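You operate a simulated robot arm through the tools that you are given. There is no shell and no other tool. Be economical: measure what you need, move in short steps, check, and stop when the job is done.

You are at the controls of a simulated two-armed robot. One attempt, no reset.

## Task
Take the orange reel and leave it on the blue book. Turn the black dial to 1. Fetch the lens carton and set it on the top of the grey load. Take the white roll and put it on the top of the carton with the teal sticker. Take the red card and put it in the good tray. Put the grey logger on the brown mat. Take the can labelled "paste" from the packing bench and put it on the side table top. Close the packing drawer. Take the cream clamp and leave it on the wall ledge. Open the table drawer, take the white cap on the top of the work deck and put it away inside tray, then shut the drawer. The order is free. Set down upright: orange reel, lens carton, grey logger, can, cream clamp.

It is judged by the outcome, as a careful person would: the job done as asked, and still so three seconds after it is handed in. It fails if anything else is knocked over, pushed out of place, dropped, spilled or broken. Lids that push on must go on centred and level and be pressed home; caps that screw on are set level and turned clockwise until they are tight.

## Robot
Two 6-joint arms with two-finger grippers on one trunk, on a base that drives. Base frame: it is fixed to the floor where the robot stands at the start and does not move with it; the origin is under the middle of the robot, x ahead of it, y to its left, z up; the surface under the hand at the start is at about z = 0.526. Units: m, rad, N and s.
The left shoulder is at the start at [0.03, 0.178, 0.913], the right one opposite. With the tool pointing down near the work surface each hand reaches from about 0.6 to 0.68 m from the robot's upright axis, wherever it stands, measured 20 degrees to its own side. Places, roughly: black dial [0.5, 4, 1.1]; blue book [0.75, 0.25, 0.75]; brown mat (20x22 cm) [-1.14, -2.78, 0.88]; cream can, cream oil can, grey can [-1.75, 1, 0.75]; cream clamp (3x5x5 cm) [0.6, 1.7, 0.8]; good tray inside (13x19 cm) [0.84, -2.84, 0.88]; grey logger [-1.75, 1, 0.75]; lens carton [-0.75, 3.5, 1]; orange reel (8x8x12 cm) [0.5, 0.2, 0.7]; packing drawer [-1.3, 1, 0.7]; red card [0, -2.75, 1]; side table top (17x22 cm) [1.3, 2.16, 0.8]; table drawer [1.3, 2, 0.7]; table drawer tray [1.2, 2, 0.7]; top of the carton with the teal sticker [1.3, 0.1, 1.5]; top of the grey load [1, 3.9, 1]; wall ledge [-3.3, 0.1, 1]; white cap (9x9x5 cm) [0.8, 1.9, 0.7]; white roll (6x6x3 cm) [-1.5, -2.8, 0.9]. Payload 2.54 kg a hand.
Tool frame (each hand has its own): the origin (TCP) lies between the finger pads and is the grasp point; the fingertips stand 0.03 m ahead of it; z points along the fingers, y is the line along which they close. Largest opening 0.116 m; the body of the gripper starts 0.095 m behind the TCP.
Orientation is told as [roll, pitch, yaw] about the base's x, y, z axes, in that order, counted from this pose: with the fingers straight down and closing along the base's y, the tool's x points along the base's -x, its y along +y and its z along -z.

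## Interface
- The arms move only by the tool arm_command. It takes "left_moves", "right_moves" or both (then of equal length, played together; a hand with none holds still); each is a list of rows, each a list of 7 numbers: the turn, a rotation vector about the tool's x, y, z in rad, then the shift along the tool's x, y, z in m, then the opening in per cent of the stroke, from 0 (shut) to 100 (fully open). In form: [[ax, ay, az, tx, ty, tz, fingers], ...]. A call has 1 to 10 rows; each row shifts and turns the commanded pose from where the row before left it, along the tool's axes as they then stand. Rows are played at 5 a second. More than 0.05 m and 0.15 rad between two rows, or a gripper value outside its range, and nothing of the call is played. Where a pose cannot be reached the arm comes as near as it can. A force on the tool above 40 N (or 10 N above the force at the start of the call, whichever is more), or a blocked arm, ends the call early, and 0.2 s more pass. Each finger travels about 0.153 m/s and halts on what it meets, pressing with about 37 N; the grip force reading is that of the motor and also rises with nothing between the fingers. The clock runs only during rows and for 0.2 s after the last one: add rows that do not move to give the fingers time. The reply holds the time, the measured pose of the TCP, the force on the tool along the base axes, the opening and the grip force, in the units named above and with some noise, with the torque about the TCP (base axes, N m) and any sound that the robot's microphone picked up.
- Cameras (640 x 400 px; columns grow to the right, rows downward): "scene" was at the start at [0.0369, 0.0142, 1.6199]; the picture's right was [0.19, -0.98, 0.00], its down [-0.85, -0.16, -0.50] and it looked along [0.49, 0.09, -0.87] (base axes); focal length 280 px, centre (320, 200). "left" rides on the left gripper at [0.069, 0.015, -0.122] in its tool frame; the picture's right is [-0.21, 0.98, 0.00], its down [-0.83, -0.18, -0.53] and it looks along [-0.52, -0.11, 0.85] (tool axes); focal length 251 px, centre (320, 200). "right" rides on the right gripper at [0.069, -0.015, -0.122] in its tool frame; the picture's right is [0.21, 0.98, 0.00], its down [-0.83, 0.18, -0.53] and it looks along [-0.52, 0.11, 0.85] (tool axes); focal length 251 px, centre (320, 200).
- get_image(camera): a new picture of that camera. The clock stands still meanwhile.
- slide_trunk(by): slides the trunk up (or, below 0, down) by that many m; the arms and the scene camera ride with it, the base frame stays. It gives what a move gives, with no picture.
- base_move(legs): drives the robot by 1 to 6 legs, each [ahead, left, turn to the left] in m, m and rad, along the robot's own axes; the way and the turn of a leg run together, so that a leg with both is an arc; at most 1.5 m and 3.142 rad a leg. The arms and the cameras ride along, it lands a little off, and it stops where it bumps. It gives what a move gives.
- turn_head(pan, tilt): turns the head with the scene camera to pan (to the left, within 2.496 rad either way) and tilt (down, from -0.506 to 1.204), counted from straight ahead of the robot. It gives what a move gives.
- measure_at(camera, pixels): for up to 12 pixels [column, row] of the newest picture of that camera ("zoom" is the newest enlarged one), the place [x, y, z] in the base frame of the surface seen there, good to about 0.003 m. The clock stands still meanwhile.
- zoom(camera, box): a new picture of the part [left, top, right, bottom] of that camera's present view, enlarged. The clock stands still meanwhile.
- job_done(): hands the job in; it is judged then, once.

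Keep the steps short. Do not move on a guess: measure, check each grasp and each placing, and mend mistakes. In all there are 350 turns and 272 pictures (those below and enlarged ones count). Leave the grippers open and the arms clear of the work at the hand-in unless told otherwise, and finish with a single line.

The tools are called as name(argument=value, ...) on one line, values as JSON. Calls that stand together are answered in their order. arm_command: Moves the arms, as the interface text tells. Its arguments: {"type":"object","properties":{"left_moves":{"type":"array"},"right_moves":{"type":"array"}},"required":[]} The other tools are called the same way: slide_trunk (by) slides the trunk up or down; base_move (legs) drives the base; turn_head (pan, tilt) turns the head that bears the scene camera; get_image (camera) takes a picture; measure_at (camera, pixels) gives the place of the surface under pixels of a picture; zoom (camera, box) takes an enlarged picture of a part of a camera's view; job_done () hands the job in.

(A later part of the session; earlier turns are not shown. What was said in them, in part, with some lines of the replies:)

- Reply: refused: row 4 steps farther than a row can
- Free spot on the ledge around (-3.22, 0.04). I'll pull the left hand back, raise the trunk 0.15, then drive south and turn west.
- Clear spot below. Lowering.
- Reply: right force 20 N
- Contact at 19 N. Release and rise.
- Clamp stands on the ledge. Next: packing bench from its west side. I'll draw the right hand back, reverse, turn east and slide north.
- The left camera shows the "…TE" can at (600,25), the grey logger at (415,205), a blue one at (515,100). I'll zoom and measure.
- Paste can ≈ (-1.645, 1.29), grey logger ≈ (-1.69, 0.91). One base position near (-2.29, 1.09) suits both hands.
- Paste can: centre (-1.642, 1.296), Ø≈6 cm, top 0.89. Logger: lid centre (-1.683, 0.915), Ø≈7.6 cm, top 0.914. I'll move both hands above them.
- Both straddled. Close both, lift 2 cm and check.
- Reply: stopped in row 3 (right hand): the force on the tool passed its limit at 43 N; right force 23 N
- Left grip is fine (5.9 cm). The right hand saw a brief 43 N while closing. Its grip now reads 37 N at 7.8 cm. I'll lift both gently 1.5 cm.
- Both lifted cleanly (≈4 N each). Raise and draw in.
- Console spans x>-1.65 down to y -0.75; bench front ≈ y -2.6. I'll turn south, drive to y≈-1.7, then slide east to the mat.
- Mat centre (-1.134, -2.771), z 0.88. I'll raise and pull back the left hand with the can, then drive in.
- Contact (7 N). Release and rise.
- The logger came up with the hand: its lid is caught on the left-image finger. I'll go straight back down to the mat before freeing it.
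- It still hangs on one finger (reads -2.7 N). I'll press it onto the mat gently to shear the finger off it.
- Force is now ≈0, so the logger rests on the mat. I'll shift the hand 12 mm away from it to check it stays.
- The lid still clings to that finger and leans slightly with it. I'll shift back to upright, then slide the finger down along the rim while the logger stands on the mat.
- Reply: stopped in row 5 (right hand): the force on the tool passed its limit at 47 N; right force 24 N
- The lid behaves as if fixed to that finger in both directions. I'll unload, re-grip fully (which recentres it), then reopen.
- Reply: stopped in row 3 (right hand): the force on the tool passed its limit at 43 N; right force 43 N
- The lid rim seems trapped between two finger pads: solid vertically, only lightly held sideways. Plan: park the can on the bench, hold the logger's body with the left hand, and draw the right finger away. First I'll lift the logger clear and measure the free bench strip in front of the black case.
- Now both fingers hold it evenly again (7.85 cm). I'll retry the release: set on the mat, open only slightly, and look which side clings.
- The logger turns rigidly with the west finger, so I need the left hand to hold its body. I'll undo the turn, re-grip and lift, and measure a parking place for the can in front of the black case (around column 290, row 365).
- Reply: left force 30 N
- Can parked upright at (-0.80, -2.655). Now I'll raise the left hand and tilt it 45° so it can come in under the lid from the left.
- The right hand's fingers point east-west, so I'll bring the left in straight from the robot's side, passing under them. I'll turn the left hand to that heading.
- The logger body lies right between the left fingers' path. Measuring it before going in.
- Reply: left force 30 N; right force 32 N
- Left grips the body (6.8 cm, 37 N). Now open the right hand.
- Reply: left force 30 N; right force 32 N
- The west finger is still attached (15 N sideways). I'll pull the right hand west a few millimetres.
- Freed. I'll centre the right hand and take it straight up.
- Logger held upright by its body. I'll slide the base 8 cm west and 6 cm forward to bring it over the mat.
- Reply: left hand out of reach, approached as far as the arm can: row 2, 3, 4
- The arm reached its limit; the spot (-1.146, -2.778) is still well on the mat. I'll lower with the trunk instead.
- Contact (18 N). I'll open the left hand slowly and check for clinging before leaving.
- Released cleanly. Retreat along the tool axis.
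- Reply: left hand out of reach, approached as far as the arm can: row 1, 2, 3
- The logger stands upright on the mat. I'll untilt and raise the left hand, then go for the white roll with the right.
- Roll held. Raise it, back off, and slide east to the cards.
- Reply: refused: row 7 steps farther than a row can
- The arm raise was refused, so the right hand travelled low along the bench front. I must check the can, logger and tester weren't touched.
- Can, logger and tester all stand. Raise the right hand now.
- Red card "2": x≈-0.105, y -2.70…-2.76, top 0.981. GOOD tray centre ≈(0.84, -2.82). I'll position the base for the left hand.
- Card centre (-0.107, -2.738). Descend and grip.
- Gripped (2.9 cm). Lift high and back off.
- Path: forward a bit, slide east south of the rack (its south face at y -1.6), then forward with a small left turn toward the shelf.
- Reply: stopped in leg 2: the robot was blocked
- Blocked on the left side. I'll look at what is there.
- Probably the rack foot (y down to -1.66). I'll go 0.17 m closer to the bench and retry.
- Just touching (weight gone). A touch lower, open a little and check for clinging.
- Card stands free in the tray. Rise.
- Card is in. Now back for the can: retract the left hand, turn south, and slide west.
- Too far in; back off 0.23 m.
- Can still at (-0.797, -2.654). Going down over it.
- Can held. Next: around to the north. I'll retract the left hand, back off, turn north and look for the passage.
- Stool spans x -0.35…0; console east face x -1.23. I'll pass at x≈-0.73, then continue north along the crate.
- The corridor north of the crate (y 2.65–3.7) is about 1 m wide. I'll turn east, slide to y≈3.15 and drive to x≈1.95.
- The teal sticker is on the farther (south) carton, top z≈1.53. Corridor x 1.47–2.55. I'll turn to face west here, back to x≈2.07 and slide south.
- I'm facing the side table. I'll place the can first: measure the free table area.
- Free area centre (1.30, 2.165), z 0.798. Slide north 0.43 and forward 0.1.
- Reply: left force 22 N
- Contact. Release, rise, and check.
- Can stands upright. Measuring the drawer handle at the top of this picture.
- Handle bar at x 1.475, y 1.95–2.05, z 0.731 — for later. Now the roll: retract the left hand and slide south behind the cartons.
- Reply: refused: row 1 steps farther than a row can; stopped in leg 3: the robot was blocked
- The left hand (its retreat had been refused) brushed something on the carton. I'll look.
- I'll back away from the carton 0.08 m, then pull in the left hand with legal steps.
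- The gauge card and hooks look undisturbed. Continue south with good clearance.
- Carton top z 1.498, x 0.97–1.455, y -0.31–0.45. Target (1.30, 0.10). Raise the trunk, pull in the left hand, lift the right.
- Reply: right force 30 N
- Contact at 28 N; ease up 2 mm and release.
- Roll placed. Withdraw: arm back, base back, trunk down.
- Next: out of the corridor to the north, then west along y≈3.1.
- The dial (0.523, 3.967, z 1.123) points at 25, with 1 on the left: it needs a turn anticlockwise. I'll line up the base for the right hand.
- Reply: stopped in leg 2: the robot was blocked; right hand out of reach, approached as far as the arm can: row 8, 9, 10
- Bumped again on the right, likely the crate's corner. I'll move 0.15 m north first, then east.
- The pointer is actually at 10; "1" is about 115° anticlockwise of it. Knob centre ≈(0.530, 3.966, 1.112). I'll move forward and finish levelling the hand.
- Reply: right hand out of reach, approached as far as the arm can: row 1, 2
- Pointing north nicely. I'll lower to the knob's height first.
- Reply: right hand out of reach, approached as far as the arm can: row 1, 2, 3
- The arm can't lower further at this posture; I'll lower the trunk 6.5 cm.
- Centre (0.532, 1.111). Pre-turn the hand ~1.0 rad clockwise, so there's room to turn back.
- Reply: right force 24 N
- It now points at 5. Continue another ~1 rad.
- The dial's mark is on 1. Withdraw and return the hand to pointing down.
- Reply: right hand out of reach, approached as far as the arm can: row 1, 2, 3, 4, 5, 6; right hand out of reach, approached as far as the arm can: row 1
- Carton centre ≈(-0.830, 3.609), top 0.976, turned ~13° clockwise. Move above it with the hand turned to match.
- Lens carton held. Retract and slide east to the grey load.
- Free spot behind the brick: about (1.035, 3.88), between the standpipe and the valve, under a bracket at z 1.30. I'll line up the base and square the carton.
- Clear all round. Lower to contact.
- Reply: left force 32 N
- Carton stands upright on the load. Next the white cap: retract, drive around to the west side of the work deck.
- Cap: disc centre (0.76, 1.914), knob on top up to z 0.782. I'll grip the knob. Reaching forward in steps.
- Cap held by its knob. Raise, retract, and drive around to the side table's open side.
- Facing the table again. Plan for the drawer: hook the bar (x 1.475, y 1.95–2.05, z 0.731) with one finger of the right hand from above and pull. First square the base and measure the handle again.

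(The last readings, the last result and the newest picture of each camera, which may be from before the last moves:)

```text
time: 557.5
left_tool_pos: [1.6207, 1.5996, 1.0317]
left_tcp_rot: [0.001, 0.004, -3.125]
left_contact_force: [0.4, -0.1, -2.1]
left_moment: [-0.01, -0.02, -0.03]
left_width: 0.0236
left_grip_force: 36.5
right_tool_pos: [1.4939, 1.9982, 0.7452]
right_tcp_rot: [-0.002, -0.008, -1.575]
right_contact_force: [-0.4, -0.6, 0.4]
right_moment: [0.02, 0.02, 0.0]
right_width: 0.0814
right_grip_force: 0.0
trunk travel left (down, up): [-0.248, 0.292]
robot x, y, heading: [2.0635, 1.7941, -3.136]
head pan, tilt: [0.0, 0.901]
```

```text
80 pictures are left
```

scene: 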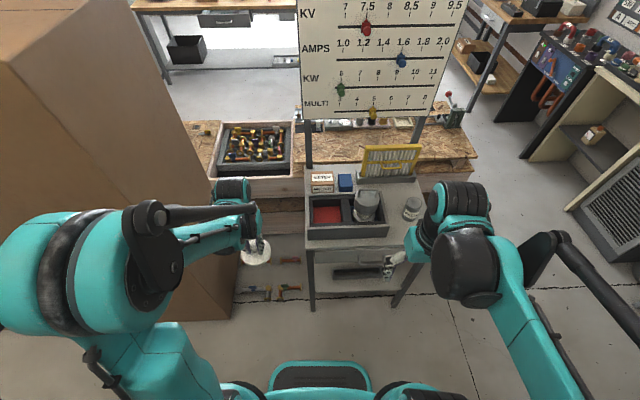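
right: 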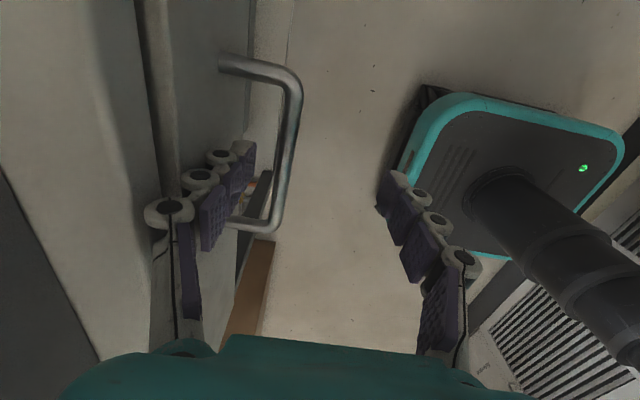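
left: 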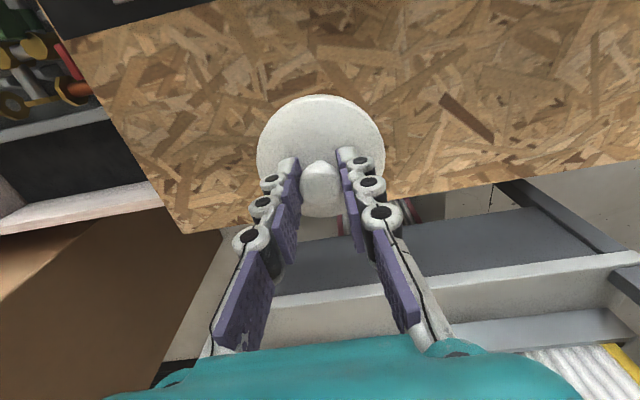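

The finger is inside the handle loop. Closing the hand will draw the bar in and grip it.

arm_command(right_moves=[[0, 0, 0, 0, 0, 0.006, 70], [0, 0, 0, 0, 0, 0, 50], [0, 0, 0, 0, 0, 0, 30], [0, 0, 0, 0, 0, 0, 15], [0, 0, 0, 0, 0, 0, 5], [0, 0, 0, 0, 0, 0, 5]])

get_image(camera="right")

```text
time: 558.9
left_tool_pos: [1.6214, 1.5992, 1.0336]
left_tcp_rot: [0.0, 0.008, -3.124]
left_contact_force: [0.1, -0.5, -1.2]
left_moment: [0.03, 0.03, 0.01]
left_width: 0.0237
left_grip_force: 37.0
right_tool_pos: [1.4919, 1.9994, 0.7389]
right_tcp_rot: [-0.002, -0.008, -1.574]
right_contact_force: [-0.5, 0.1, -3.0]
right_moment: [0.03, 0.0, 0.05]
right_width: 0.0086
right_grip_force: 36.2
trunk travel left (down, up): [-0.248, 0.292]
robot x, y, heading: [2.0644, 1.7984, -3.139]
head pan, tilt: [0.0, 0.901]
```

```text
79 pictures are left
```

right: 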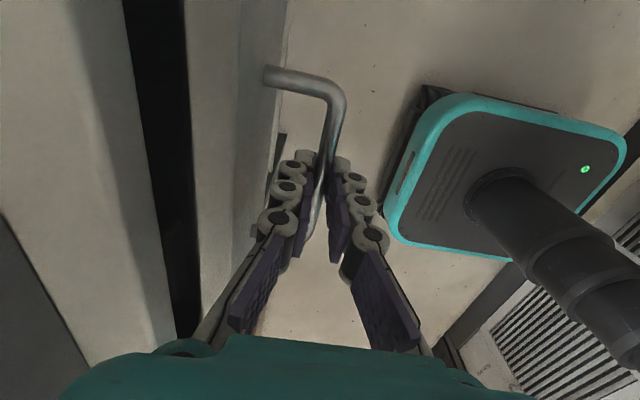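

Bar gripped; the drawer moved. Pull by backing up 0.14 m.

base_move(legs=[[-0.14, 0, 0]])

arm_command(right_moves=[[0, 0, 0, 0, 0.03, 0, 5], [0, 0, 0, 0, 0.03, 0, 5], [0, 0, 0, 0, 0.03, 0, 5], [0, 0, 0, 0, 0, 0, 5]])

get_image(camera="scene")

```text
time: 560.2
left_tool_pos: [1.7593, 1.6001, 1.0316]
left_tcp_rot: [0.0, 0.002, -3.122]
left_contact_force: [-0.3, -0.2, -0.3]
left_moment: [0.01, 0.03, 0.0]
left_width: 0.0238
left_grip_force: 36.4
right_tool_pos: [1.6314, 1.9991, 0.7394]
right_tcp_rot: [-0.002, -0.01, -1.571]
right_contact_force: [-0.6, -1.7, -9.5]
right_moment: [-0.29, 0.0, -0.05]
right_width: 0.0087
right_grip_force: 36.6
trunk travel left (down, up): [-0.248, 0.292]
robot x, y, heading: [2.2036, 1.7985, -3.137]
head pan, tilt: [0.0, 0.901]
```

```text
time: 561.2
left_tool_pos: [1.7604, 1.5985, 1.0322]
left_tcp_rot: [-0.002, 0.004, -3.123]
left_contact_force: [0.7, 0.1, -1.5]
left_moment: [0.01, 0.0, 0.0]
left_width: 0.0239
left_grip_force: 37.0
right_tool_pos: [1.6659, 1.9994, 0.7547]
right_tcp_rot: [-0.001, -0.009, -1.573]
right_contact_force: [-0.6, 1.8, 12.5]
right_moment: [0.14, 0.01, 0.01]
right_width: 0.0075
right_grip_force: 35.0
right hand out of reach, approached as far as the arm can: row 2, 3
trunk travel left (down, up): [-0.248, 0.292]
robot x, y, heading: [2.2053, 1.7966, -3.131]
head pan, tilt: [0.0, 0.901]
```

```text
78 pictures are left
```

scene: 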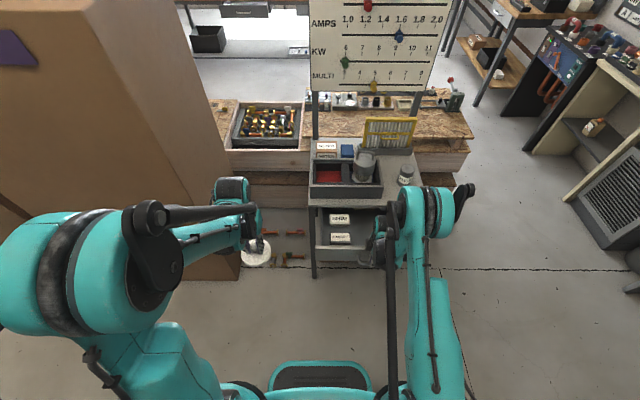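

zoom(camera="scene", box=[280, 150, 440, 290])

get_image(camera="right")

```text
2.86 times, centred on (360, 220) of scene
```

zoom: 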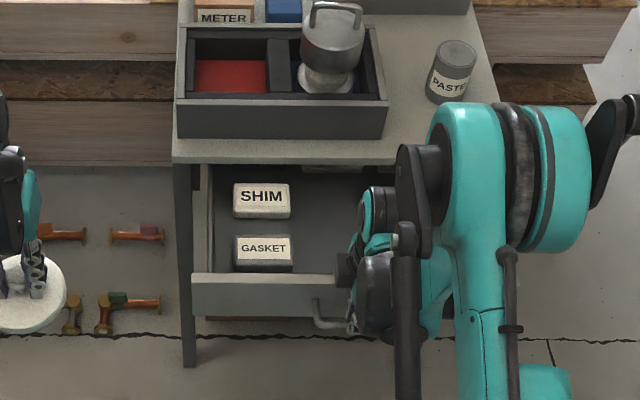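

```text
76 pictures are left
```

right: 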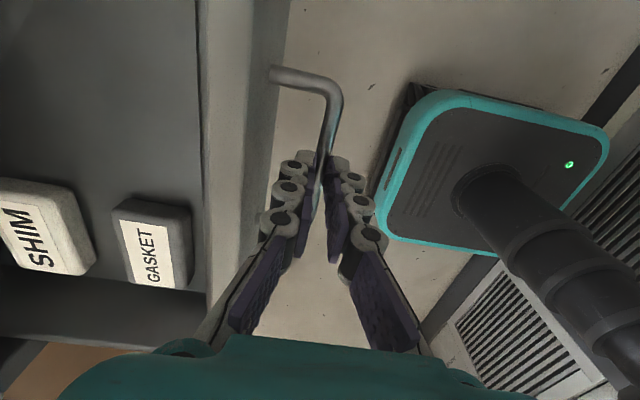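

Open ~19 cm: SHIM and GASKET boxes on the south side, free space to the north. Release the handle and raise the right hand.

arm_command(right_moves=[[0, 0, 0, 0, 0, 0, 25], [0, 0, 0, 0, 0, 0, 45], [0, 0, 0, 0, 0, -0.045, 45], [0, 0, 0, 0, 0, -0.045, 45], [0, 0, 0, 0, 0, -0.045, 45], [0, 0, 0, 0, 0, -0.045, 45], [0, 0, 0, 0, 0, -0.045, 45], [0, 0, 0, 0, 0, -0.045, 60], [0, 0, 0, 0, 0, 0, 60]])

get_image(camera="right")

zoom(camera="scene", box=[280, 150, 440, 290])

```text
time: 563.2
left_tool_pos: [1.758, 1.5998, 1.0304]
left_tcp_rot: [0.001, 0.006, -3.122]
left_contact_force: [0.1, -0.6, -0.8]
left_moment: [0.0, -0.03, 0.0]
left_width: 0.0238
left_grip_force: 37.1
right_tool_pos: [1.6668, 2.0044, 1.0228]
right_tcp_rot: [-0.002, -0.011, -1.571]
right_contact_force: [-0.4, 1.0, 0.0]
right_moment: [0.0, -0.01, 0.0]
right_width: 0.0693
right_grip_force: 0.1
trunk travel left (down, up): [-0.248, 0.292]
robot x, y, heading: [2.2062, 1.8037, -3.131]
head pan, tilt: [0.0, 0.901]
```

```text
75 pictures are left
```

right: 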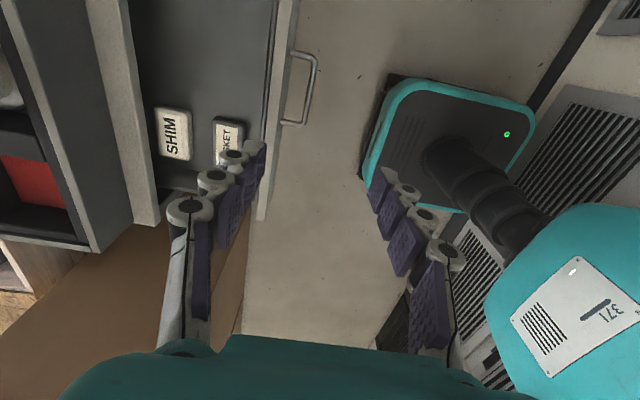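

```text
2.86 times, centred on (360, 220) of scene
```

zoom: 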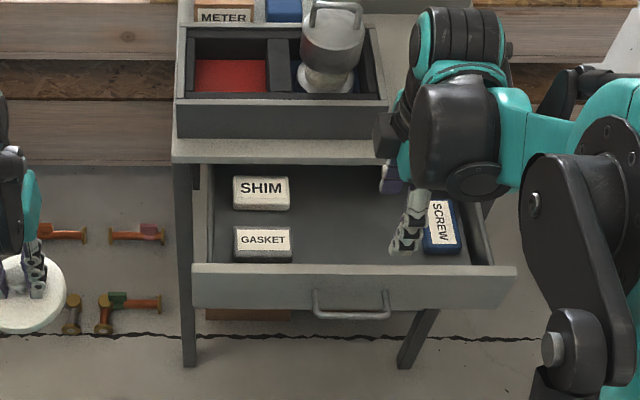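

measure_at(camera="zoom", pixels=[[340, 200], [340, 240], [292, 245], [292, 190], [380, 190], [425, 240], [340, 268], [340, 165], [370, 210], [205, 270], [500, 270], [440, 205]])

measure_at(camera="right", pixels=[[200, 60], [250, 60], [180, 20], [270, 40], [152, 40], [288, 30]])

```text
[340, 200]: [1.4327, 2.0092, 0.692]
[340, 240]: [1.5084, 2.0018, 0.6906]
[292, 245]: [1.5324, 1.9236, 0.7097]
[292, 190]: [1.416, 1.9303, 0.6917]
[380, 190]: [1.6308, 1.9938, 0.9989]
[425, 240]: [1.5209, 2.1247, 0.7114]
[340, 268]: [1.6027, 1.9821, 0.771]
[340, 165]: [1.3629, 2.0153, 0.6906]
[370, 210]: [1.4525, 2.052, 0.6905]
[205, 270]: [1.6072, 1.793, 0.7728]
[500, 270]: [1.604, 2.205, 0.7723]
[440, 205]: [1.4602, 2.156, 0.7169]
```

```text
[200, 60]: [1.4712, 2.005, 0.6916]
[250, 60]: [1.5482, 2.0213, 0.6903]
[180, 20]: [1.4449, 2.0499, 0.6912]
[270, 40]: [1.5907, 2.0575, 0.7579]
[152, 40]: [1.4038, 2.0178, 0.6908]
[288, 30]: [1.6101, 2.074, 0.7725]
```

Free floor (z 0.691) between the boxes: y 1.93–2.12, x 1.44–1.59. Cap target (1.52, 2.025). Slide north 0.41 for the left hand.

base_move(legs=[[0.06, -0.41, 0]])

get_image(camera="left")

```text
time: 565.9
left_tool_pos: [1.6931, 2.031, 1.0313]
left_tcp_rot: [0.001, 0.005, -3.127]
left_contact_force: [0.3, 0.3, -1.5]
left_moment: [-0.02, 0.01, 0.0]
left_width: 0.024
left_grip_force: 36.7
right_tool_pos: [1.6042, 2.4364, 1.0225]
right_tcp_rot: [-0.001, -0.01, -1.576]
right_contact_force: [-0.8, 0.2, -0.3]
right_moment: [-0.02, 0.02, 0.0]
right_width: 0.0692
right_grip_force: 0.1
trunk travel left (down, up): [-0.248, 0.292]
robot x, y, heading: [2.1426, 2.2247, -3.133]
head pan, tilt: [0.0, 0.901]
```

```text
73 pictures are left
```

left: 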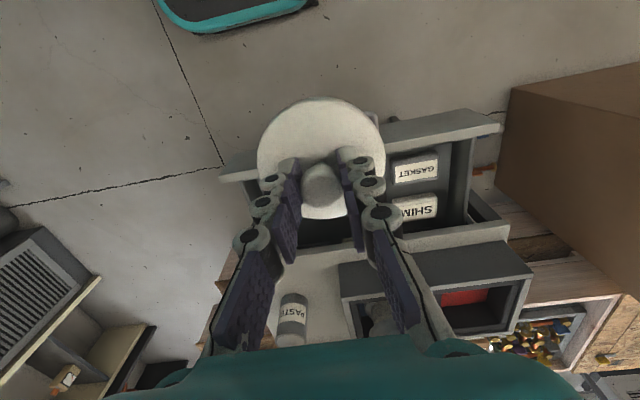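

arm_command(left_moves=[[0, 0, 0, -0.0435, 0.0015, 0, 5], [0, 0, 0, -0.0435, 0.0015, 0, 5], [0, 0, 0, -0.0435, 0.0015, 0, 5], [0, 0, 0, -0.0435, 0.0015, 0, 5], [0, 0, 0, 0, 0, 0.048, 5], [0, 0, 0, 0, 0, 0.048, 5], [0, 0, 0, 0, 0, 0.048, 5], [0, 0, 0, 0, 0, 0.04, 5], [0, 0, 0, 0, 0, 0, 5]])

get_image(camera="left")

```text
time: 567.9
left_tool_pos: [1.5242, 2.0206, 0.8468]
left_tcp_rot: [0.0, 0.004, -3.128]
left_contact_force: [-0.2, -1.0, -0.8]
left_moment: [0.0, 0.01, 0.0]
left_width: 0.0238
left_grip_force: 37.4
right_tool_pos: [1.6049, 2.4358, 1.023]
right_tcp_rot: [-0.005, -0.01, -1.576]
right_contact_force: [-0.7, 0.1, 0.1]
right_moment: [0.02, 0.05, 0.02]
right_width: 0.0696
right_grip_force: 0.0
trunk travel left (down, up): [-0.248, 0.292]
robot x, y, heading: [2.1372, 2.2281, -3.141]
head pan, tilt: [0.0, 0.901]
```

```text
72 pictures are left
```

left: 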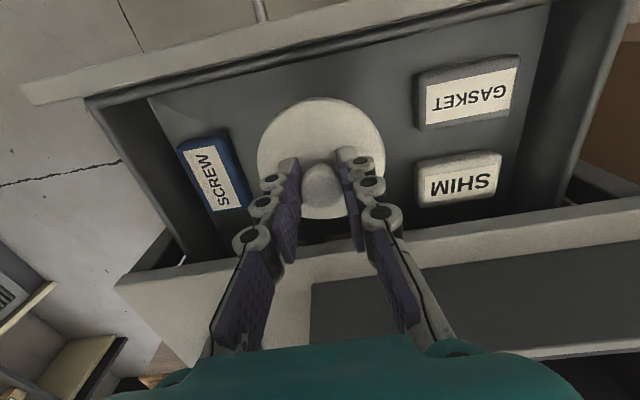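

arm_command(left_moves=[[0, 0, 0, 0, 0.004, 0.04, 5], [0, 0, 0, 0, 0, 0.035, 5], [0, 0, 0, 0, 0, 0.018, 5], [0, 0, 0, 0, 0, 0.005, 5], [0, 0, 0, 0, 0, 0.003, 5], [0, 0, 0, 0, 0, 0, 5]])

```text
time: 569.3
left_tool_pos: [1.5235, 2.0174, 0.7458]
left_tcp_rot: [0.001, 0.003, -3.129]
left_contact_force: [0.0, 0.2, -0.7]
left_moment: [0.01, 0.01, -0.01]
left_width: 0.0237
left_grip_force: 36.9
right_tool_pos: [1.6032, 2.4352, 1.0228]
right_tcp_rot: [-0.001, -0.01, -1.577]
right_contact_force: [-0.2, -0.7, -0.3]
right_moment: [0.02, 0.01, -0.02]
right_width: 0.0694
right_grip_force: 0.1
trunk travel left (down, up): [-0.248, 0.292]
robot x, y, heading: [2.1397, 2.226, -3.138]
head pan, tilt: [0.0, 0.901]
```

arm_command(left_moves=[[0, 0, 0, 0, 0, 0.002, 5], [0, 0, 0, 0, 0, 0.002, 5], [0, 0, 0, 0, 0, 0, 5]])

```text
time: 570.1
left_tool_pos: [1.5231, 2.0189, 0.7442]
left_tcp_rot: [0.001, 0.004, -3.126]
left_contact_force: [-1.4, -2.2, 11.3]
left_moment: [0.01, -0.08, 0.03]
left_width: 0.0235
left_grip_force: 37.1
right_tool_pos: [1.605, 2.4355, 1.0237]
right_tcp_rot: [-0.004, -0.01, -1.578]
right_contact_force: [0.2, 1.3, -0.8]
right_moment: [0.01, -0.02, -0.02]
right_width: 0.0694
right_grip_force: 0.0
trunk travel left (down, up): [-0.248, 0.292]
robot x, y, heading: [2.1408, 2.2267, -3.133]
head pan, tilt: [0.0, 0.901]
```

Contact. Release gently and check.

arm_command(left_moves=[[0, 0, 0, 0, 0, -0.001, 25], [0, 0, 0, 0, 0, 0, 40], [0, 0, 0, 0, 0, 0, 40], [0, 0, 0, 0, 0, -0.03, 40], [0, 0, 0, 0, 0, -0.045, 40], [0, 0, 0, 0, 0, -0.045, 40], [0, 0, 0, 0, 0, -0.045, 40], [0, 0, 0, 0, 0, -0.045, 40]])

get_image(camera="left")

```text
time: 571.9
left_tool_pos: [1.5215, 2.021, 0.9555]
left_tcp_rot: [0.0, 0.005, -3.128]
left_contact_force: [0.8, 0.8, 0.4]
left_moment: [-0.01, 0.03, 0.03]
left_width: 0.0463
left_grip_force: 0.1
right_tool_pos: [1.6056, 2.4366, 1.0233]
right_tcp_rot: [-0.003, -0.009, -1.573]
right_contact_force: [-0.2, 0.3, 0.7]
right_moment: [-0.01, 0.03, -0.01]
right_width: 0.0697
right_grip_force: 0.1
trunk travel left (down, up): [-0.248, 0.292]
robot x, y, heading: [2.1408, 2.2222, -3.141]
head pan, tilt: [0.0, 0.901]
```

```text
71 pictures are left
```

left: 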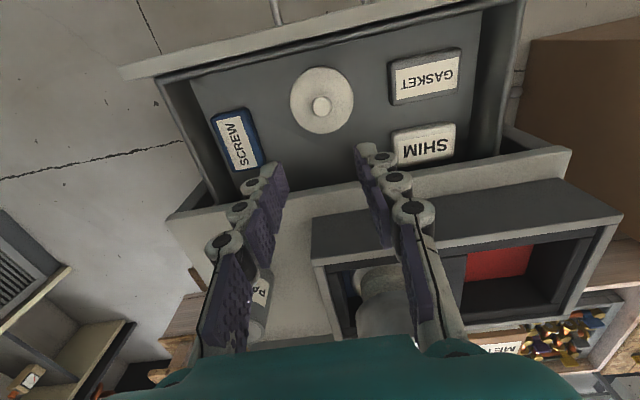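

Cap is in the drawer. To shut it: push the handle bar with the closed left hand. Back up a little and get the left hand in front of the bar.

base_move(legs=[[-0.08, 0, 0]])

arm_command(left_moves=[[0, 0, 0, 0.045, 0.006, 0, 20], [0, 0, 0, 0.045, 0.006, 0, 5], [0, 0, 0, 0.04, 0.006, 0, 0], [0, 0, 0, 0, 0, 0, 0]])

slide_trunk(by=-0.2)

get_image(camera="left")

```text
time: 572.9
left_tool_pos: [1.5995, 2.0195, 0.9541]
left_tcp_rot: [0.0, 0.005, -3.128]
left_contact_force: [-0.1, 0.0, 0.9]
left_moment: [0.0, 0.06, 0.01]
left_width: 0.0462
left_grip_force: 0.0
right_tool_pos: [1.6847, 2.4368, 1.0238]
right_tcp_rot: [-0.004, -0.01, -1.578]
right_contact_force: [-0.4, 0.5, 1.6]
right_moment: [0.0, 0.06, -0.03]
right_width: 0.0696
right_grip_force: 0.0
trunk travel left (down, up): [-0.248, 0.292]
robot x, y, heading: [2.2229, 2.2241, -3.135]
head pan, tilt: [0.0, 0.901]
```

```text
time: 573.9
left_tool_pos: [1.7268, 2.0063, 0.9532]
left_tcp_rot: [0.0, 0.006, -3.128]
left_contact_force: [0.2, 0.6, 0.0]
left_moment: [0.01, -0.01, -0.02]
left_width: 0.0002
left_grip_force: 29.0
right_tool_pos: [1.6821, 2.435, 1.0234]
right_tcp_rot: [-0.001, -0.01, -1.58]
right_contact_force: [-1.2, 0.6, 0.7]
right_moment: [0.0, 0.01, 0.0]
right_width: 0.0697
right_grip_force: 0.0
trunk travel left (down, up): [-0.248, 0.292]
robot x, y, heading: [2.2218, 2.2253, -3.135]
head pan, tilt: [0.0, 0.901]
```

```text
time: 576.1
left_tool_pos: [1.7269, 2.0056, 0.7551]
left_tcp_rot: [0.0, 0.004, -3.129]
left_contact_force: [-0.1, -0.4, -0.5]
left_moment: [0.01, -0.01, 0.02]
left_width: 0.0
left_grip_force: 28.5
right_tool_pos: [1.6827, 2.4359, 0.8219]
right_tcp_rot: [-0.003, -0.01, -1.577]
right_contact_force: [1.1, -0.5, 0.0]
right_moment: [0.0, -0.03, 0.0]
right_width: 0.0696
right_grip_force: 0.1
trunk travel left (down, up): [-0.048, 0.492]
robot x, y, heading: [2.219, 2.2259, -3.143]
head pan, tilt: [0.0, 0.901]
```

```text
70 pictures are left
```

left: 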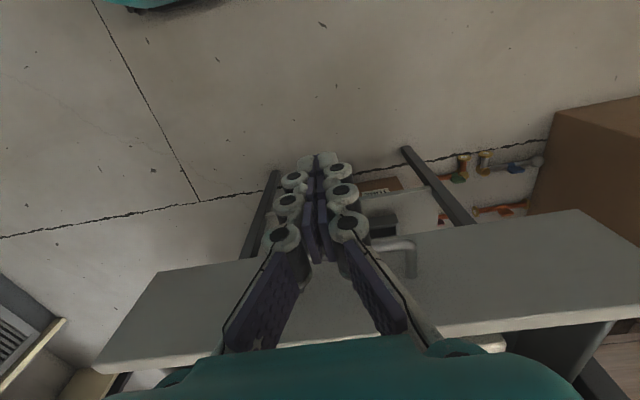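

arm_command(left_moves=[[0, 0, 0, 0, 0.005, 0.018, 0], [0, 0, 0, -0.03, 0, 0, 0], [0, 0, 0, -0.03, 0, 0, 0], [0, 0, 0, -0.03, 0, 0, 0], [0, 0, 0, -0.03, 0, 0, 0], [0, 0, 0, -0.03, 0, 0, 0], [0, 0, 0, -0.03, 0, 0, 0], [0, 0, 0, 0, 0, 0, 0]])

get_image(camera="left")

```text
time: 577.9
left_tool_pos: [1.5451, 1.9985, 0.7377]
left_tcp_rot: [0.001, 0.003, -3.127]
left_contact_force: [-0.2, 0.4, -0.2]
left_moment: [0.0, 0.02, 0.01]
left_width: 0.0
left_grip_force: 28.6
right_tool_pos: [1.6827, 2.4353, 0.8224]
right_tcp_rot: [-0.002, -0.009, -1.578]
right_contact_force: [-0.2, 0.8, 0.0]
right_moment: [0.0, -0.03, -0.04]
right_width: 0.0696
right_grip_force: 0.1
trunk travel left (down, up): [-0.048, 0.492]
robot x, y, heading: [2.2177, 2.2253, -3.136]
head pan, tilt: [0.0, 0.901]
```

```text
69 pictures are left
```

left: 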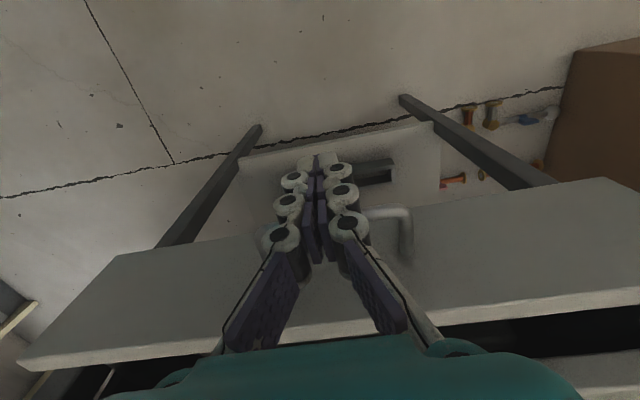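

arm_command(left_moves=[[0, 0, 0, -0.02, 0, 0, 0], [0, 0, 0, -0.02, 0, 0, 0], [0, 0, 0, -0.012, 0, 0, 0], [0, 0, 0, -0.006, 0, 0, 0], [0, 0, 0, -0.005, 0, 0, 0], [0, 0, 0, -0.005, 0, 0, 0], [0, 0, 0, 0, 0, 0, 0]])

get_image(camera="scene")

```text
time: 579.3
left_tool_pos: [1.4861, 1.9967, 0.7333]
left_tcp_rot: [-0.001, 0.018, -3.126]
left_contact_force: [11.3, -0.5, 0.7]
left_moment: [0.03, -0.12, -0.02]
left_width: 0.0061
left_grip_force: 28.4
right_tool_pos: [1.6837, 2.4356, 0.8221]
right_tcp_rot: [-0.004, -0.011, -1.576]
right_contact_force: [0.0, -0.5, 0.8]
right_moment: [0.01, -0.02, -0.01]
right_width: 0.0695
right_grip_force: 0.1
trunk travel left (down, up): [-0.048, 0.492]
robot x, y, heading: [2.2193, 2.2304, -3.137]
head pan, tilt: [0.0, 0.901]
stopped in row 6 (left hand): the force on the tool passed its limit at 46 N (the readings are from after the stop); the commanded pose is now the measured one
```

```text
68 pictures are left
```

scene: 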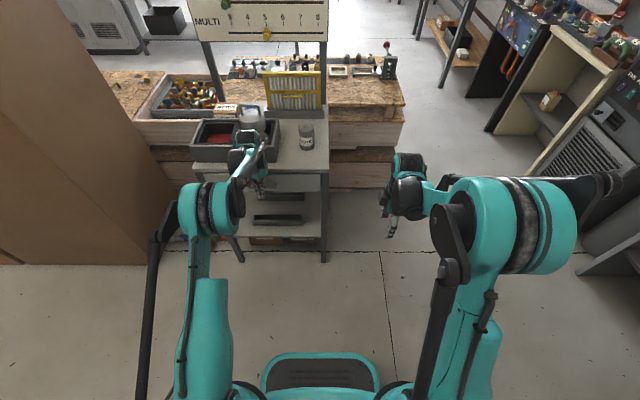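

Firm stop — drawer shut. Back the hand off and verify.

arm_command(left_moves=[[0, 0, 0, 0.04, 0, 0, 0], [0, 0, 0, 0.045, 0, 0, 0], [0, 0, 0, 0.045, 0, 0, 20], [0, 0, 0, 0.02, 0, 0, 40]])

slide_trunk(by=0.25)

zoom(camera="scene", box=[160, 60, 360, 270])

```text
time: 580.3
left_tool_pos: [1.6352, 1.9992, 0.7367]
left_tcp_rot: [0.0, 0.016, -3.125]
left_contact_force: [0.4, 0.2, -0.1]
left_moment: [0.0, 0.01, -0.01]
left_width: 0.0465
left_grip_force: 0.1
right_tool_pos: [1.6841, 2.4365, 0.823]
right_tcp_rot: [-0.004, -0.01, -1.575]
right_contact_force: [0.2, 0.1, -0.3]
right_moment: [0.0, -0.01, -0.03]
right_width: 0.0695
right_grip_force: 0.1
trunk travel left (down, up): [-0.048, 0.492]
robot x, y, heading: [2.221, 2.2273, -3.139]
head pan, tilt: [0.0, 0.901]
```

```text
time: 582.9
left_tool_pos: [1.6344, 1.9986, 0.9867]
left_tcp_rot: [0.0, 0.016, -3.125]
left_contact_force: [-0.1, -0.1, -0.5]
left_moment: [0.03, -0.01, 0.0]
left_width: 0.0466
left_grip_force: 0.1
right_tool_pos: [1.6838, 2.4356, 1.0733]
right_tcp_rot: [-0.002, -0.011, -1.575]
right_contact_force: [0.1, -0.5, -0.6]
right_moment: [0.01, 0.02, 0.01]
right_width: 0.0697
right_grip_force: 0.0
trunk travel left (down, up): [-0.298, 0.242]
robot x, y, heading: [2.2185, 2.2291, -3.137]
head pan, tilt: [0.0, 0.901]
```

```text
1.90 times, centred on (260, 165) of scene
```

zoom: 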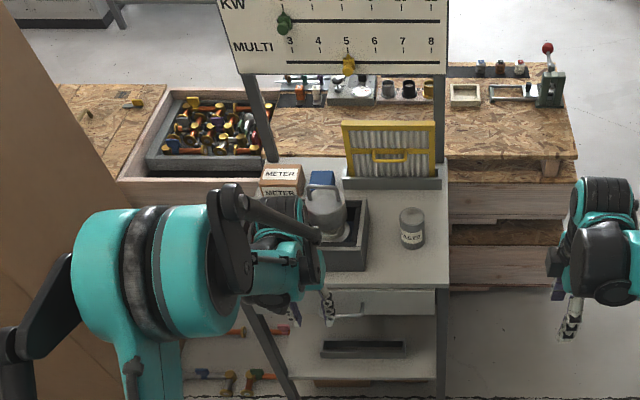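

get_image(camera="left")

measure_at(camera="zoom", pixels=[[365, 308], [400, 300], [400, 272], [425, 300], [412, 235], [345, 235]])

```text
66 pictures are left
```

left: 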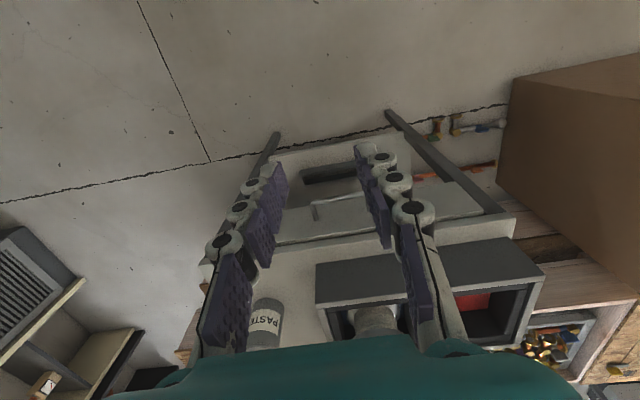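

```text
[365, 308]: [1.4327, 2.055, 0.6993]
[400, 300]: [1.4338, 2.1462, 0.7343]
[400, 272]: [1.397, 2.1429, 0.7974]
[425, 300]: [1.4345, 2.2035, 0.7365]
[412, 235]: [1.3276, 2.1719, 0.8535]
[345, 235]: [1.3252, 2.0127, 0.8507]
```

Drawer front is back at x 1.4335, flush, and the can still stands. Last job: the packing drawer. Drive out and around to the table's east side.

base_move(legs=[[0, -0.85, 0]])

base_move(legs=[[1.4, 0, 0], [1.2, 0, 0], [0, 1.0, 0], [0, 1.0, 0]])

turn_head(pan=0, tilt=0.8)

get_image(camera="scene")

```text
time: 587.4
left_tool_pos: [1.6343, 2.8671, 0.987]
left_tcp_rot: [0.0, 0.018, -3.137]
left_contact_force: [-0.4, 1.5, -0.3]
left_moment: [-0.02, 0.04, -0.02]
left_width: 0.0463
left_grip_force: 0.2
right_tool_pos: [1.6873, 3.3024, 1.0731]
right_tcp_rot: [-0.002, -0.011, -1.588]
right_contact_force: [-0.3, 0.4, -1.4]
right_moment: [0.0, -0.02, 0.0]
right_width: 0.0697
right_grip_force: 0.0
trunk travel left (down, up): [-0.298, 0.242]
robot x, y, heading: [2.2238, 3.0882, 3.134]
head pan, tilt: [0.0, 0.901]
```

```text
time: 609.7
left_tool_pos: [-1.0417, 0.9423, 0.9866]
left_tcp_rot: [-0.002, 0.015, 3.099]
left_contact_force: [0.6, -0.1, -0.7]
left_moment: [0.0, 0.01, 0.0]
left_width: 0.0464
left_grip_force: 0.0
right_tool_pos: [-0.9704, 1.3747, 1.0731]
right_tcp_rot: [-0.001, -0.009, -1.633]
right_contact_force: [-0.1, 0.0, -0.2]
right_moment: [0.0, -0.01, -0.04]
right_width: 0.0697
right_grip_force: 0.1
trunk travel left (down, up): [-0.298, 0.242]
robot x, y, heading: [-0.445, 1.1374, 3.084]
head pan, tilt: [0.0, 0.901]
```

```text
time: 610.4
left_tool_pos: [-1.0436, 0.9429, 0.9865]
left_tcp_rot: [0.001, 0.016, 3.098]
left_contact_force: [1.0, 0.5, 0.3]
left_moment: [0.02, 0.0, -0.05]
left_width: 0.0464
left_grip_force: 0.2
right_tool_pos: [-0.9695, 1.376, 1.0728]
right_tcp_rot: [0.0, -0.012, -1.635]
right_contact_force: [-0.3, -0.8, 0.7]
right_moment: [-0.06, 0.02, -0.01]
right_width: 0.0694
right_grip_force: 0.2
trunk travel left (down, up): [-0.298, 0.242]
robot x, y, heading: [-0.4451, 1.1336, 3.092]
head pan, tilt: [0.0, 0.799]
```

```text
65 pictures are left
```

scene: 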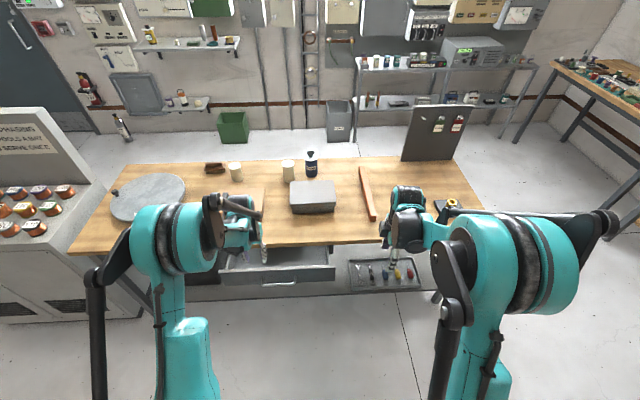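

zoom(camera="scene", box=[190, 200, 450, 330])

measure_at(camera="scene", pixels=[[280, 285], [300, 280], [330, 270], [235, 277], [280, 270], [300, 250], [385, 270], [345, 290], [270, 243], [225, 272]])

get_image(camera="left")

```text
2.46 times, centred on (320, 265) of scene
```

zoom: 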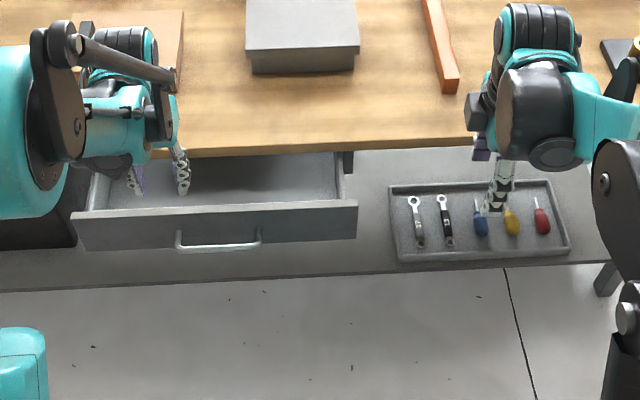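

```text
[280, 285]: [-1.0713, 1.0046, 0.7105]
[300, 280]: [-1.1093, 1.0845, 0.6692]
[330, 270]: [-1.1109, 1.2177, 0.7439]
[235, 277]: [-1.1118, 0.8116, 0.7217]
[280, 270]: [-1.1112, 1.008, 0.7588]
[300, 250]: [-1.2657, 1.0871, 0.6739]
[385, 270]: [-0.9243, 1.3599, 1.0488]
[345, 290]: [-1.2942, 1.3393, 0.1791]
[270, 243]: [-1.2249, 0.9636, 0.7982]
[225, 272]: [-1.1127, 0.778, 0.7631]
```

```text
63 pictures are left
```

left: 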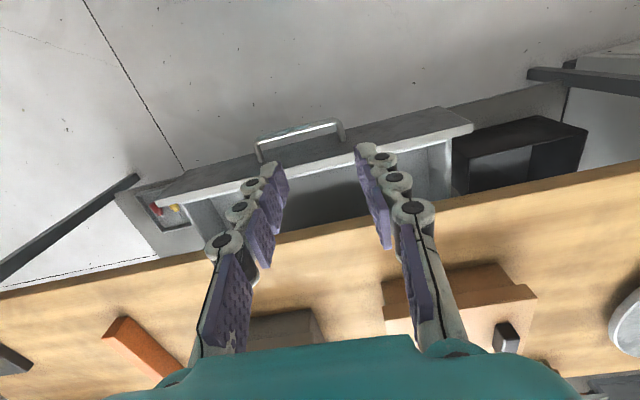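

The packing drawer stands open by ~12 cm: bar at x -1.071, y≈1.0, z 0.711. Same method: back up, close the left hand, lower, push.

base_move(legs=[[-0.09, 0, 0.05]])

arm_command(left_moves=[[0, 0, 0, 0, 0, 0, 20], [0, 0, 0, 0, 0, 0, 0], [0, 0, 0, 0, 0, 0, 0]])

slide_trunk(by=-0.2)

get_image(camera="left")

```text
time: 611.5
left_tool_pos: [-0.9426, 0.9097, 0.9869]
left_tcp_rot: [0.001, 0.013, -3.135]
left_contact_force: [0.4, -0.2, 0.6]
left_moment: [-0.03, 0.02, 0.0]
left_width: 0.0462
left_grip_force: 0.1
right_tool_pos: [-0.8917, 1.3458, 1.0732]
right_tcp_rot: [-0.005, -0.008, -1.583]
right_contact_force: [-0.3, -0.4, 0.0]
right_moment: [0.02, 0.02, 0.02]
right_width: 0.0695
right_grip_force: 0.0
trunk travel left (down, up): [-0.298, 0.242]
robot x, y, heading: [-0.3603, 1.1363, 3.142]
head pan, tilt: [0.0, 0.799]
```

```text
time: 612.2
left_tool_pos: [-0.9435, 0.9108, 0.9866]
left_tcp_rot: [0.002, 0.015, -3.135]
left_contact_force: [-0.5, 0.2, -0.3]
left_moment: [0.0, 0.03, 0.01]
left_width: 0.0
left_grip_force: 29.3
right_tool_pos: [-0.8935, 1.3443, 1.073]
right_tcp_rot: [-0.001, -0.011, -1.582]
right_contact_force: [-0.9, -0.7, -1.1]
right_moment: [0.0, -0.03, -0.04]
right_width: 0.0697
right_grip_force: 0.0
trunk travel left (down, up): [-0.298, 0.242]
robot x, y, heading: [-0.3574, 1.1314, 3.137]
head pan, tilt: [0.0, 0.799]
```

```text
time: 614.4
left_tool_pos: [-0.9433, 0.9082, 0.7857]
left_tcp_rot: [0.0, 0.015, -3.134]
left_contact_force: [-0.1, 0.2, -0.3]
left_moment: [0.01, -0.04, -0.02]
left_width: 0.0004
left_grip_force: 28.7
right_tool_pos: [-0.8926, 1.3457, 0.8718]
right_tcp_rot: [-0.004, -0.009, -1.583]
right_contact_force: [0.0, -0.3, 0.4]
right_moment: [0.01, -0.01, 0.01]
right_width: 0.0695
right_grip_force: 0.0
trunk travel left (down, up): [-0.098, 0.442]
robot x, y, heading: [-0.3611, 1.1351, 3.135]
head pan, tilt: [0.0, 0.799]
```

```text
62 pictures are left
```

left: 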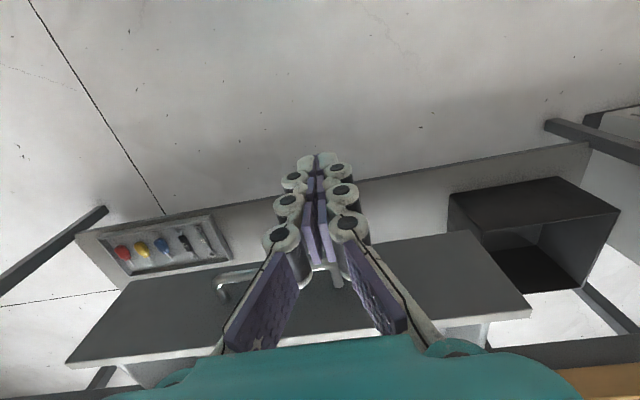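

arm_command(left_moves=[[0, 0, 0, 0, -0.045, 0, 0], [0, 0, 0, 0, -0.045, 0, 0], [0, 0, 0, 0, 0, 0.035, 0], [0, 0, 0, 0, 0, 0.035, 0], [0, 0, 0, -0.04, 0, 0, 0], [0, 0, 0, -0.04, 0, 0, 0], [0, 0, 0, -0.03, 0, 0, 0], [0, 0, 0, -0.03, 0, 0, 0], [0, 0, 0, -0.03, 0, 0, 0], [0, 0, 0, 0, 0, 0, 0]])

get_image(camera="left")

```text
time: 616.6
left_tool_pos: [-1.1138, 0.9969, 0.7163]
left_tcp_rot: [0.0, 0.016, -3.132]
left_contact_force: [-0.4, -0.1, -0.6]
left_moment: [0.01, 0.03, 0.02]
left_width: 0.0
left_grip_force: 29.0
right_tool_pos: [-0.8922, 1.3465, 0.8732]
right_tcp_rot: [-0.006, -0.011, -1.583]
right_contact_force: [-0.4, -0.1, -0.5]
right_moment: [0.0, -0.04, 0.02]
right_width: 0.0696
right_grip_force: 0.0
trunk travel left (down, up): [-0.098, 0.442]
robot x, y, heading: [-0.3586, 1.133, 3.145]
head pan, tilt: [0.0, 0.799]
```

```text
61 pictures are left
```

left: 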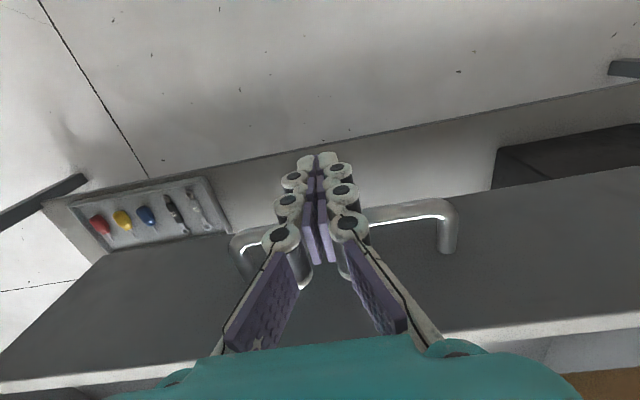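

Pushing the bar squarely. Continue until it stops.

arm_command(left_moves=[[0, 0, 0, -0.025, 0, 0, 0], [0, 0, 0, -0.02, 0, 0, 0], [0, 0, 0, -0.015, 0, 0, 0], [0, 0, 0, -0.01, 0, 0, 0], [0, 0, 0, -0.008, 0, 0, 0], [0, 0, 0, -0.008, 0, 0, 0], [0, 0, 0, -0.008, 0, 0, 0], [0, 0, 0, -0.008, 0, 0, 0], [0, 0, 0, 0, 0, 0, 0]])

```text
time: 618.6
left_tool_pos: [-1.1435, 0.9942, 0.7357]
left_tcp_rot: [0.001, 0.014, -3.132]
left_contact_force: [-0.4, 0.9, 0.0]
left_moment: [-0.02, -0.02, -0.02]
left_width: 0.0
left_grip_force: 29.0
left hand out of reach, approached as far as the arm can: row 1, 2, 3, 4, 5, 6, 7, 8
right_tool_pos: [-0.8928, 1.3464, 0.8727]
right_tcp_rot: [-0.002, -0.011, -1.583]
right_contact_force: [1.1, 0.1, 0.2]
right_moment: [0.04, 0.0, 0.03]
right_width: 0.0695
right_grip_force: 0.1
trunk travel left (down, up): [-0.098, 0.442]
robot x, y, heading: [-0.3601, 1.1352, 3.139]
head pan, tilt: [0.0, 0.799]
```

Arm limit reached; draw the hand back a bit, drive forward, then push again.

arm_command(left_moves=[[0, 0, 0, 0.04, 0, 0, 0], [0, 0, 0, 0.04, 0, 0, 0], [0, 0, 0, 0.04, 0, 0, 0], [0, 0, 0, 0, 0, 0, 0]])

```text
time: 619.6
left_tool_pos: [-1.0236, 0.9951, 0.7347]
left_tcp_rot: [-0.001, 0.015, -3.132]
left_contact_force: [-0.3, 0.1, -0.3]
left_moment: [-0.03, -0.01, 0.0]
left_width: 0.0
left_grip_force: 28.1
right_tool_pos: [-0.8933, 1.346, 0.8728]
right_tcp_rot: [-0.002, -0.011, -1.585]
right_contact_force: [-0.7, 0.4, 0.5]
right_moment: [0.04, 0.0, 0.01]
right_width: 0.0697
right_grip_force: 0.1
trunk travel left (down, up): [-0.098, 0.442]
robot x, y, heading: [-0.3546, 1.1323, 3.141]
head pan, tilt: [0.0, 0.799]
```

base_move(legs=[[0.1, 0, 0]])

arm_command(left_moves=[[0, 0, 0, 0, 0, 0.02, 0], [0, 0, 0, -0.02, 0, 0, 0], [0, 0, 0, -0.015, 0, 0, 0], [0, 0, 0, -0.01, 0, 0, 0], [0, 0, 0, -0.008, 0, 0, 0], [0, 0, 0, -0.008, 0, 0, 0], [0, 0, 0, -0.008, 0, 0, 0], [0, 0, 0, -0.008, 0, 0, 0], [0, 0, 0, 0, 0, 0, 0]])

get_image(camera="left")

```text
time: 620.8
left_tool_pos: [-1.125, 0.9952, 0.7343]
left_tcp_rot: [0.001, 0.017, -3.131]
left_contact_force: [0.0, -0.8, -1.2]
left_moment: [-0.01, -0.09, -0.01]
left_width: 0.0001
left_grip_force: 28.6
right_tool_pos: [-0.9937, 1.3458, 0.8716]
right_tcp_rot: [-0.004, -0.01, -1.58]
right_contact_force: [-0.1, -0.6, -0.4]
right_moment: [0.03, -0.04, 0.0]
right_width: 0.0697
right_grip_force: 0.1
trunk travel left (down, up): [-0.098, 0.442]
robot x, y, heading: [-0.4552, 1.1338, 3.139]
head pan, tilt: [0.0, 0.799]
```

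```text
time: 622.5
left_tool_pos: [-1.1892, 0.9935, 0.714]
left_tcp_rot: [-0.001, 0.029, -3.133]
left_contact_force: [11.7, 0.4, 1.7]
left_moment: [-0.02, -0.01, -0.06]
left_width: 0.0061
left_grip_force: 28.6
right_tool_pos: [-0.9923, 1.3456, 0.8723]
right_tcp_rot: [-0.003, -0.01, -1.581]
right_contact_force: [0.6, -0.2, -0.1]
right_moment: [0.01, -0.04, 0.0]
right_width: 0.0695
right_grip_force: 0.1
trunk travel left (down, up): [-0.098, 0.442]
robot x, y, heading: [-0.458, 1.1353, 3.136]
head pan, tilt: [0.0, 0.799]
stopped in row 8 (left hand): the force on the tool passed its limit at 49 N (the readings are from after the stop); the commanded pose is now the measured one
```

```text
60 pictures are left
```

left: 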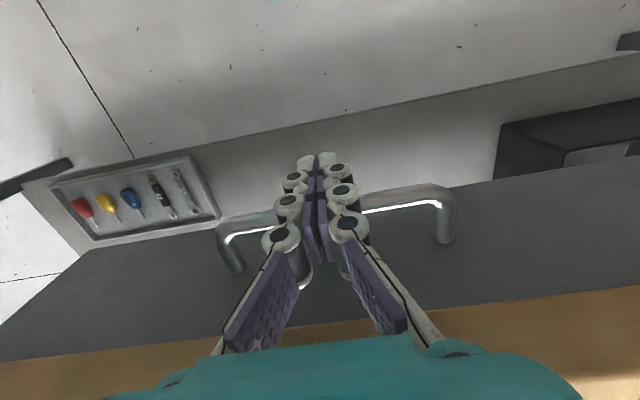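

Firm stop with the front at the table edge. Withdraw, raise the trunk and verify.

arm_command(left_moves=[[0, 0, 0, 0.04, 0, 0, 0], [0, 0, 0, 0.045, 0, 0, 0], [0, 0, 0, 0.045, 0, 0, 50], [0, 0, 0, 0.02, 0, 0, 100], [0, 0, 0, 0, 0, 0, 100]], right_moves=[[0, 0, 0, 0, 0, 0, 80], [0, 0, 0, 0, 0, 0, 100], [0, 0, 0, 0, 0, 0, 100], [0, 0, 0, 0, 0, 0, 100], [0, 0, 0, 0, 0, 0, 100]])

base_move(legs=[[-0.15, 0, 0]])

slide_trunk(by=0.25)

get_image(camera="scene")

get_image(camera="left")

```text
time: 623.7
left_tool_pos: [-1.0432, 0.9946, 0.7167]
left_tcp_rot: [0.001, 0.027, -3.133]
left_contact_force: [-0.3, 0.2, -0.2]
left_moment: [0.01, 0.0, -0.02]
left_width: 0.1161
left_grip_force: 0.0
right_tool_pos: [-0.9922, 1.3465, 0.8722]
right_tcp_rot: [-0.004, -0.011, -1.581]
right_contact_force: [0.1, 0.4, 1.1]
right_moment: [0.0, 0.02, -0.02]
right_width: 0.1159
right_grip_force: 0.0
trunk travel left (down, up): [-0.098, 0.442]
robot x, y, heading: [-0.4583, 1.1302, 3.142]
head pan, tilt: [0.0, 0.799]
```

```text
time: 625.1
left_tool_pos: [-0.891, 0.9951, 0.7175]
left_tcp_rot: [-0.001, 0.025, -3.134]
left_contact_force: [-1.0, -0.5, 1.2]
left_moment: [0.01, 0.06, 0.0]
left_width: 0.1163
left_grip_force: 0.1
right_tool_pos: [-0.8382, 1.3459, 0.8729]
right_tcp_rot: [-0.004, -0.011, -1.583]
right_contact_force: [-0.5, 0.5, 0.1]
right_moment: [0.01, 0.04, -0.02]
right_width: 0.1159
right_grip_force: 0.1
trunk travel left (down, up): [-0.098, 0.442]
robot x, y, heading: [-0.3068, 1.1323, 3.137]
head pan, tilt: [0.0, 0.799]
```

```text
time: 627.6
left_tool_pos: [-0.8916, 0.9957, 0.9666]
left_tcp_rot: [0.0, 0.028, -3.134]
left_contact_force: [-0.7, -0.1, 0.7]
left_moment: [-0.01, -0.02, -0.03]
left_width: 0.1161
left_grip_force: 0.1
right_tool_pos: [-0.8398, 1.3465, 1.1216]
right_tcp_rot: [-0.001, -0.01, -1.585]
right_contact_force: [0.3, -0.7, 0.1]
right_moment: [0.01, 0.0, 0.0]
right_width: 0.1159
right_grip_force: 0.1
trunk travel left (down, up): [-0.348, 0.192]
robot x, y, heading: [-0.3031, 1.1327, 3.137]
head pan, tilt: [0.0, 0.799]
```

```text
59 pictures are left
```

scene: 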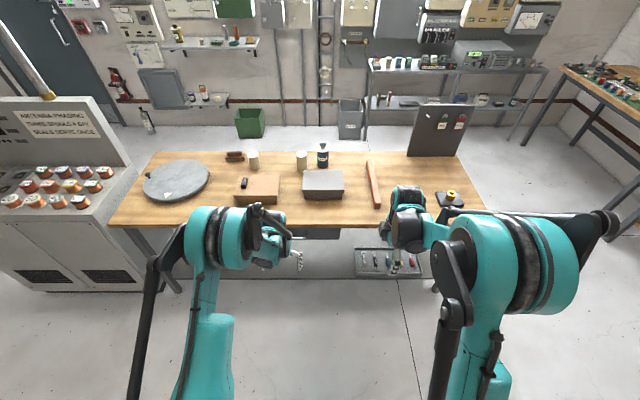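

```text
58 pictures are left
```

left: 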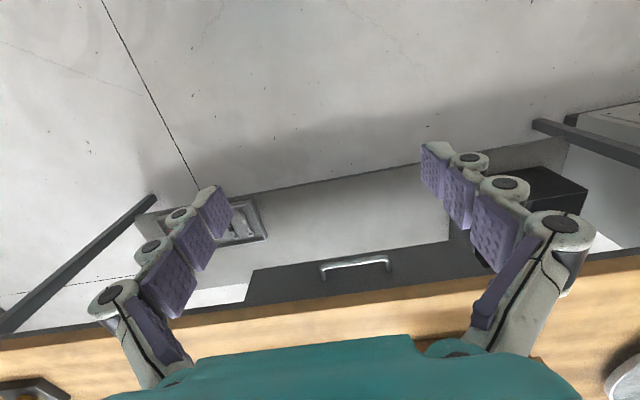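

Drawer is flush. Quick final check of the ledge clamp and of the reel.

zoom(camera="scene", box=[140, 15, 270, 95])

turn_head(pan=2.3, tilt=0.5)

get_image(camera="scene")

```text
4.92 times, centred on (205, 55) of scene
```

zoom: 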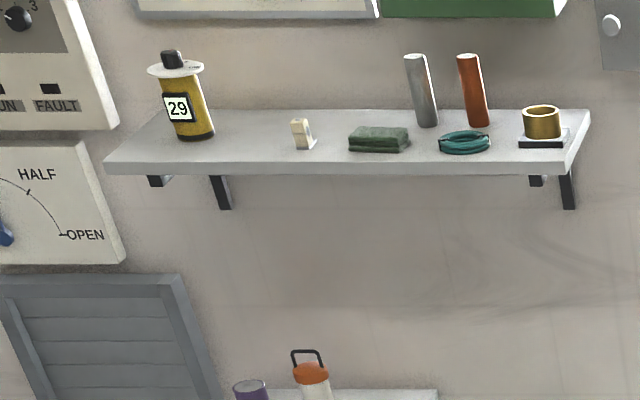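

```text
time: 629.8
left_tool_pos: [-0.8919, 0.9946, 0.9673]
left_tcp_rot: [0.0, 0.029, -3.134]
left_contact_force: [-0.7, -0.3, 0.1]
left_moment: [0.0, -0.01, 0.05]
left_width: 0.1161
left_grip_force: 0.1
right_tool_pos: [-0.8403, 1.3458, 1.1228]
right_tcp_rot: [-0.003, -0.011, -1.585]
right_contact_force: [-0.2, 0.5, 1.4]
right_moment: [0.01, 0.01, 0.01]
right_width: 0.1159
right_grip_force: 0.0
trunk travel left (down, up): [-0.348, 0.192]
robot x, y, heading: [-0.3022, 1.1335, 3.138]
head pan, tilt: [2.3, 0.499]
```

```text
56 pictures are left
```

scene: 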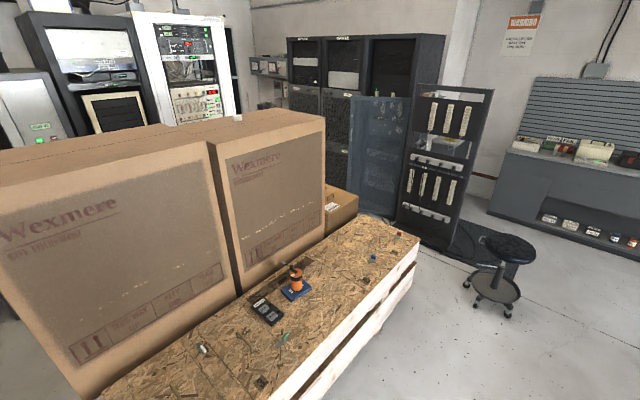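

Clamp upright on the ledge, reel on the book, grippers open and clear. Handing in.

job_done()

```text
The job is handed in.
```

All ten jobs are done and handed in: reel on the book, dial at 1, lens carton on the load, roll on the teal-sticker carton, red card in the good tray, logger on the mat, paste can on the side table, packing drawer shut, clamp on the ledge, and cap in the table drawer, shut; on the way the logger stuck to a finger and was freed with both hands, and the base or left hand bumped three times (twice against fixed things, once against the carton with the purple sticker) with nothing visibly moved.
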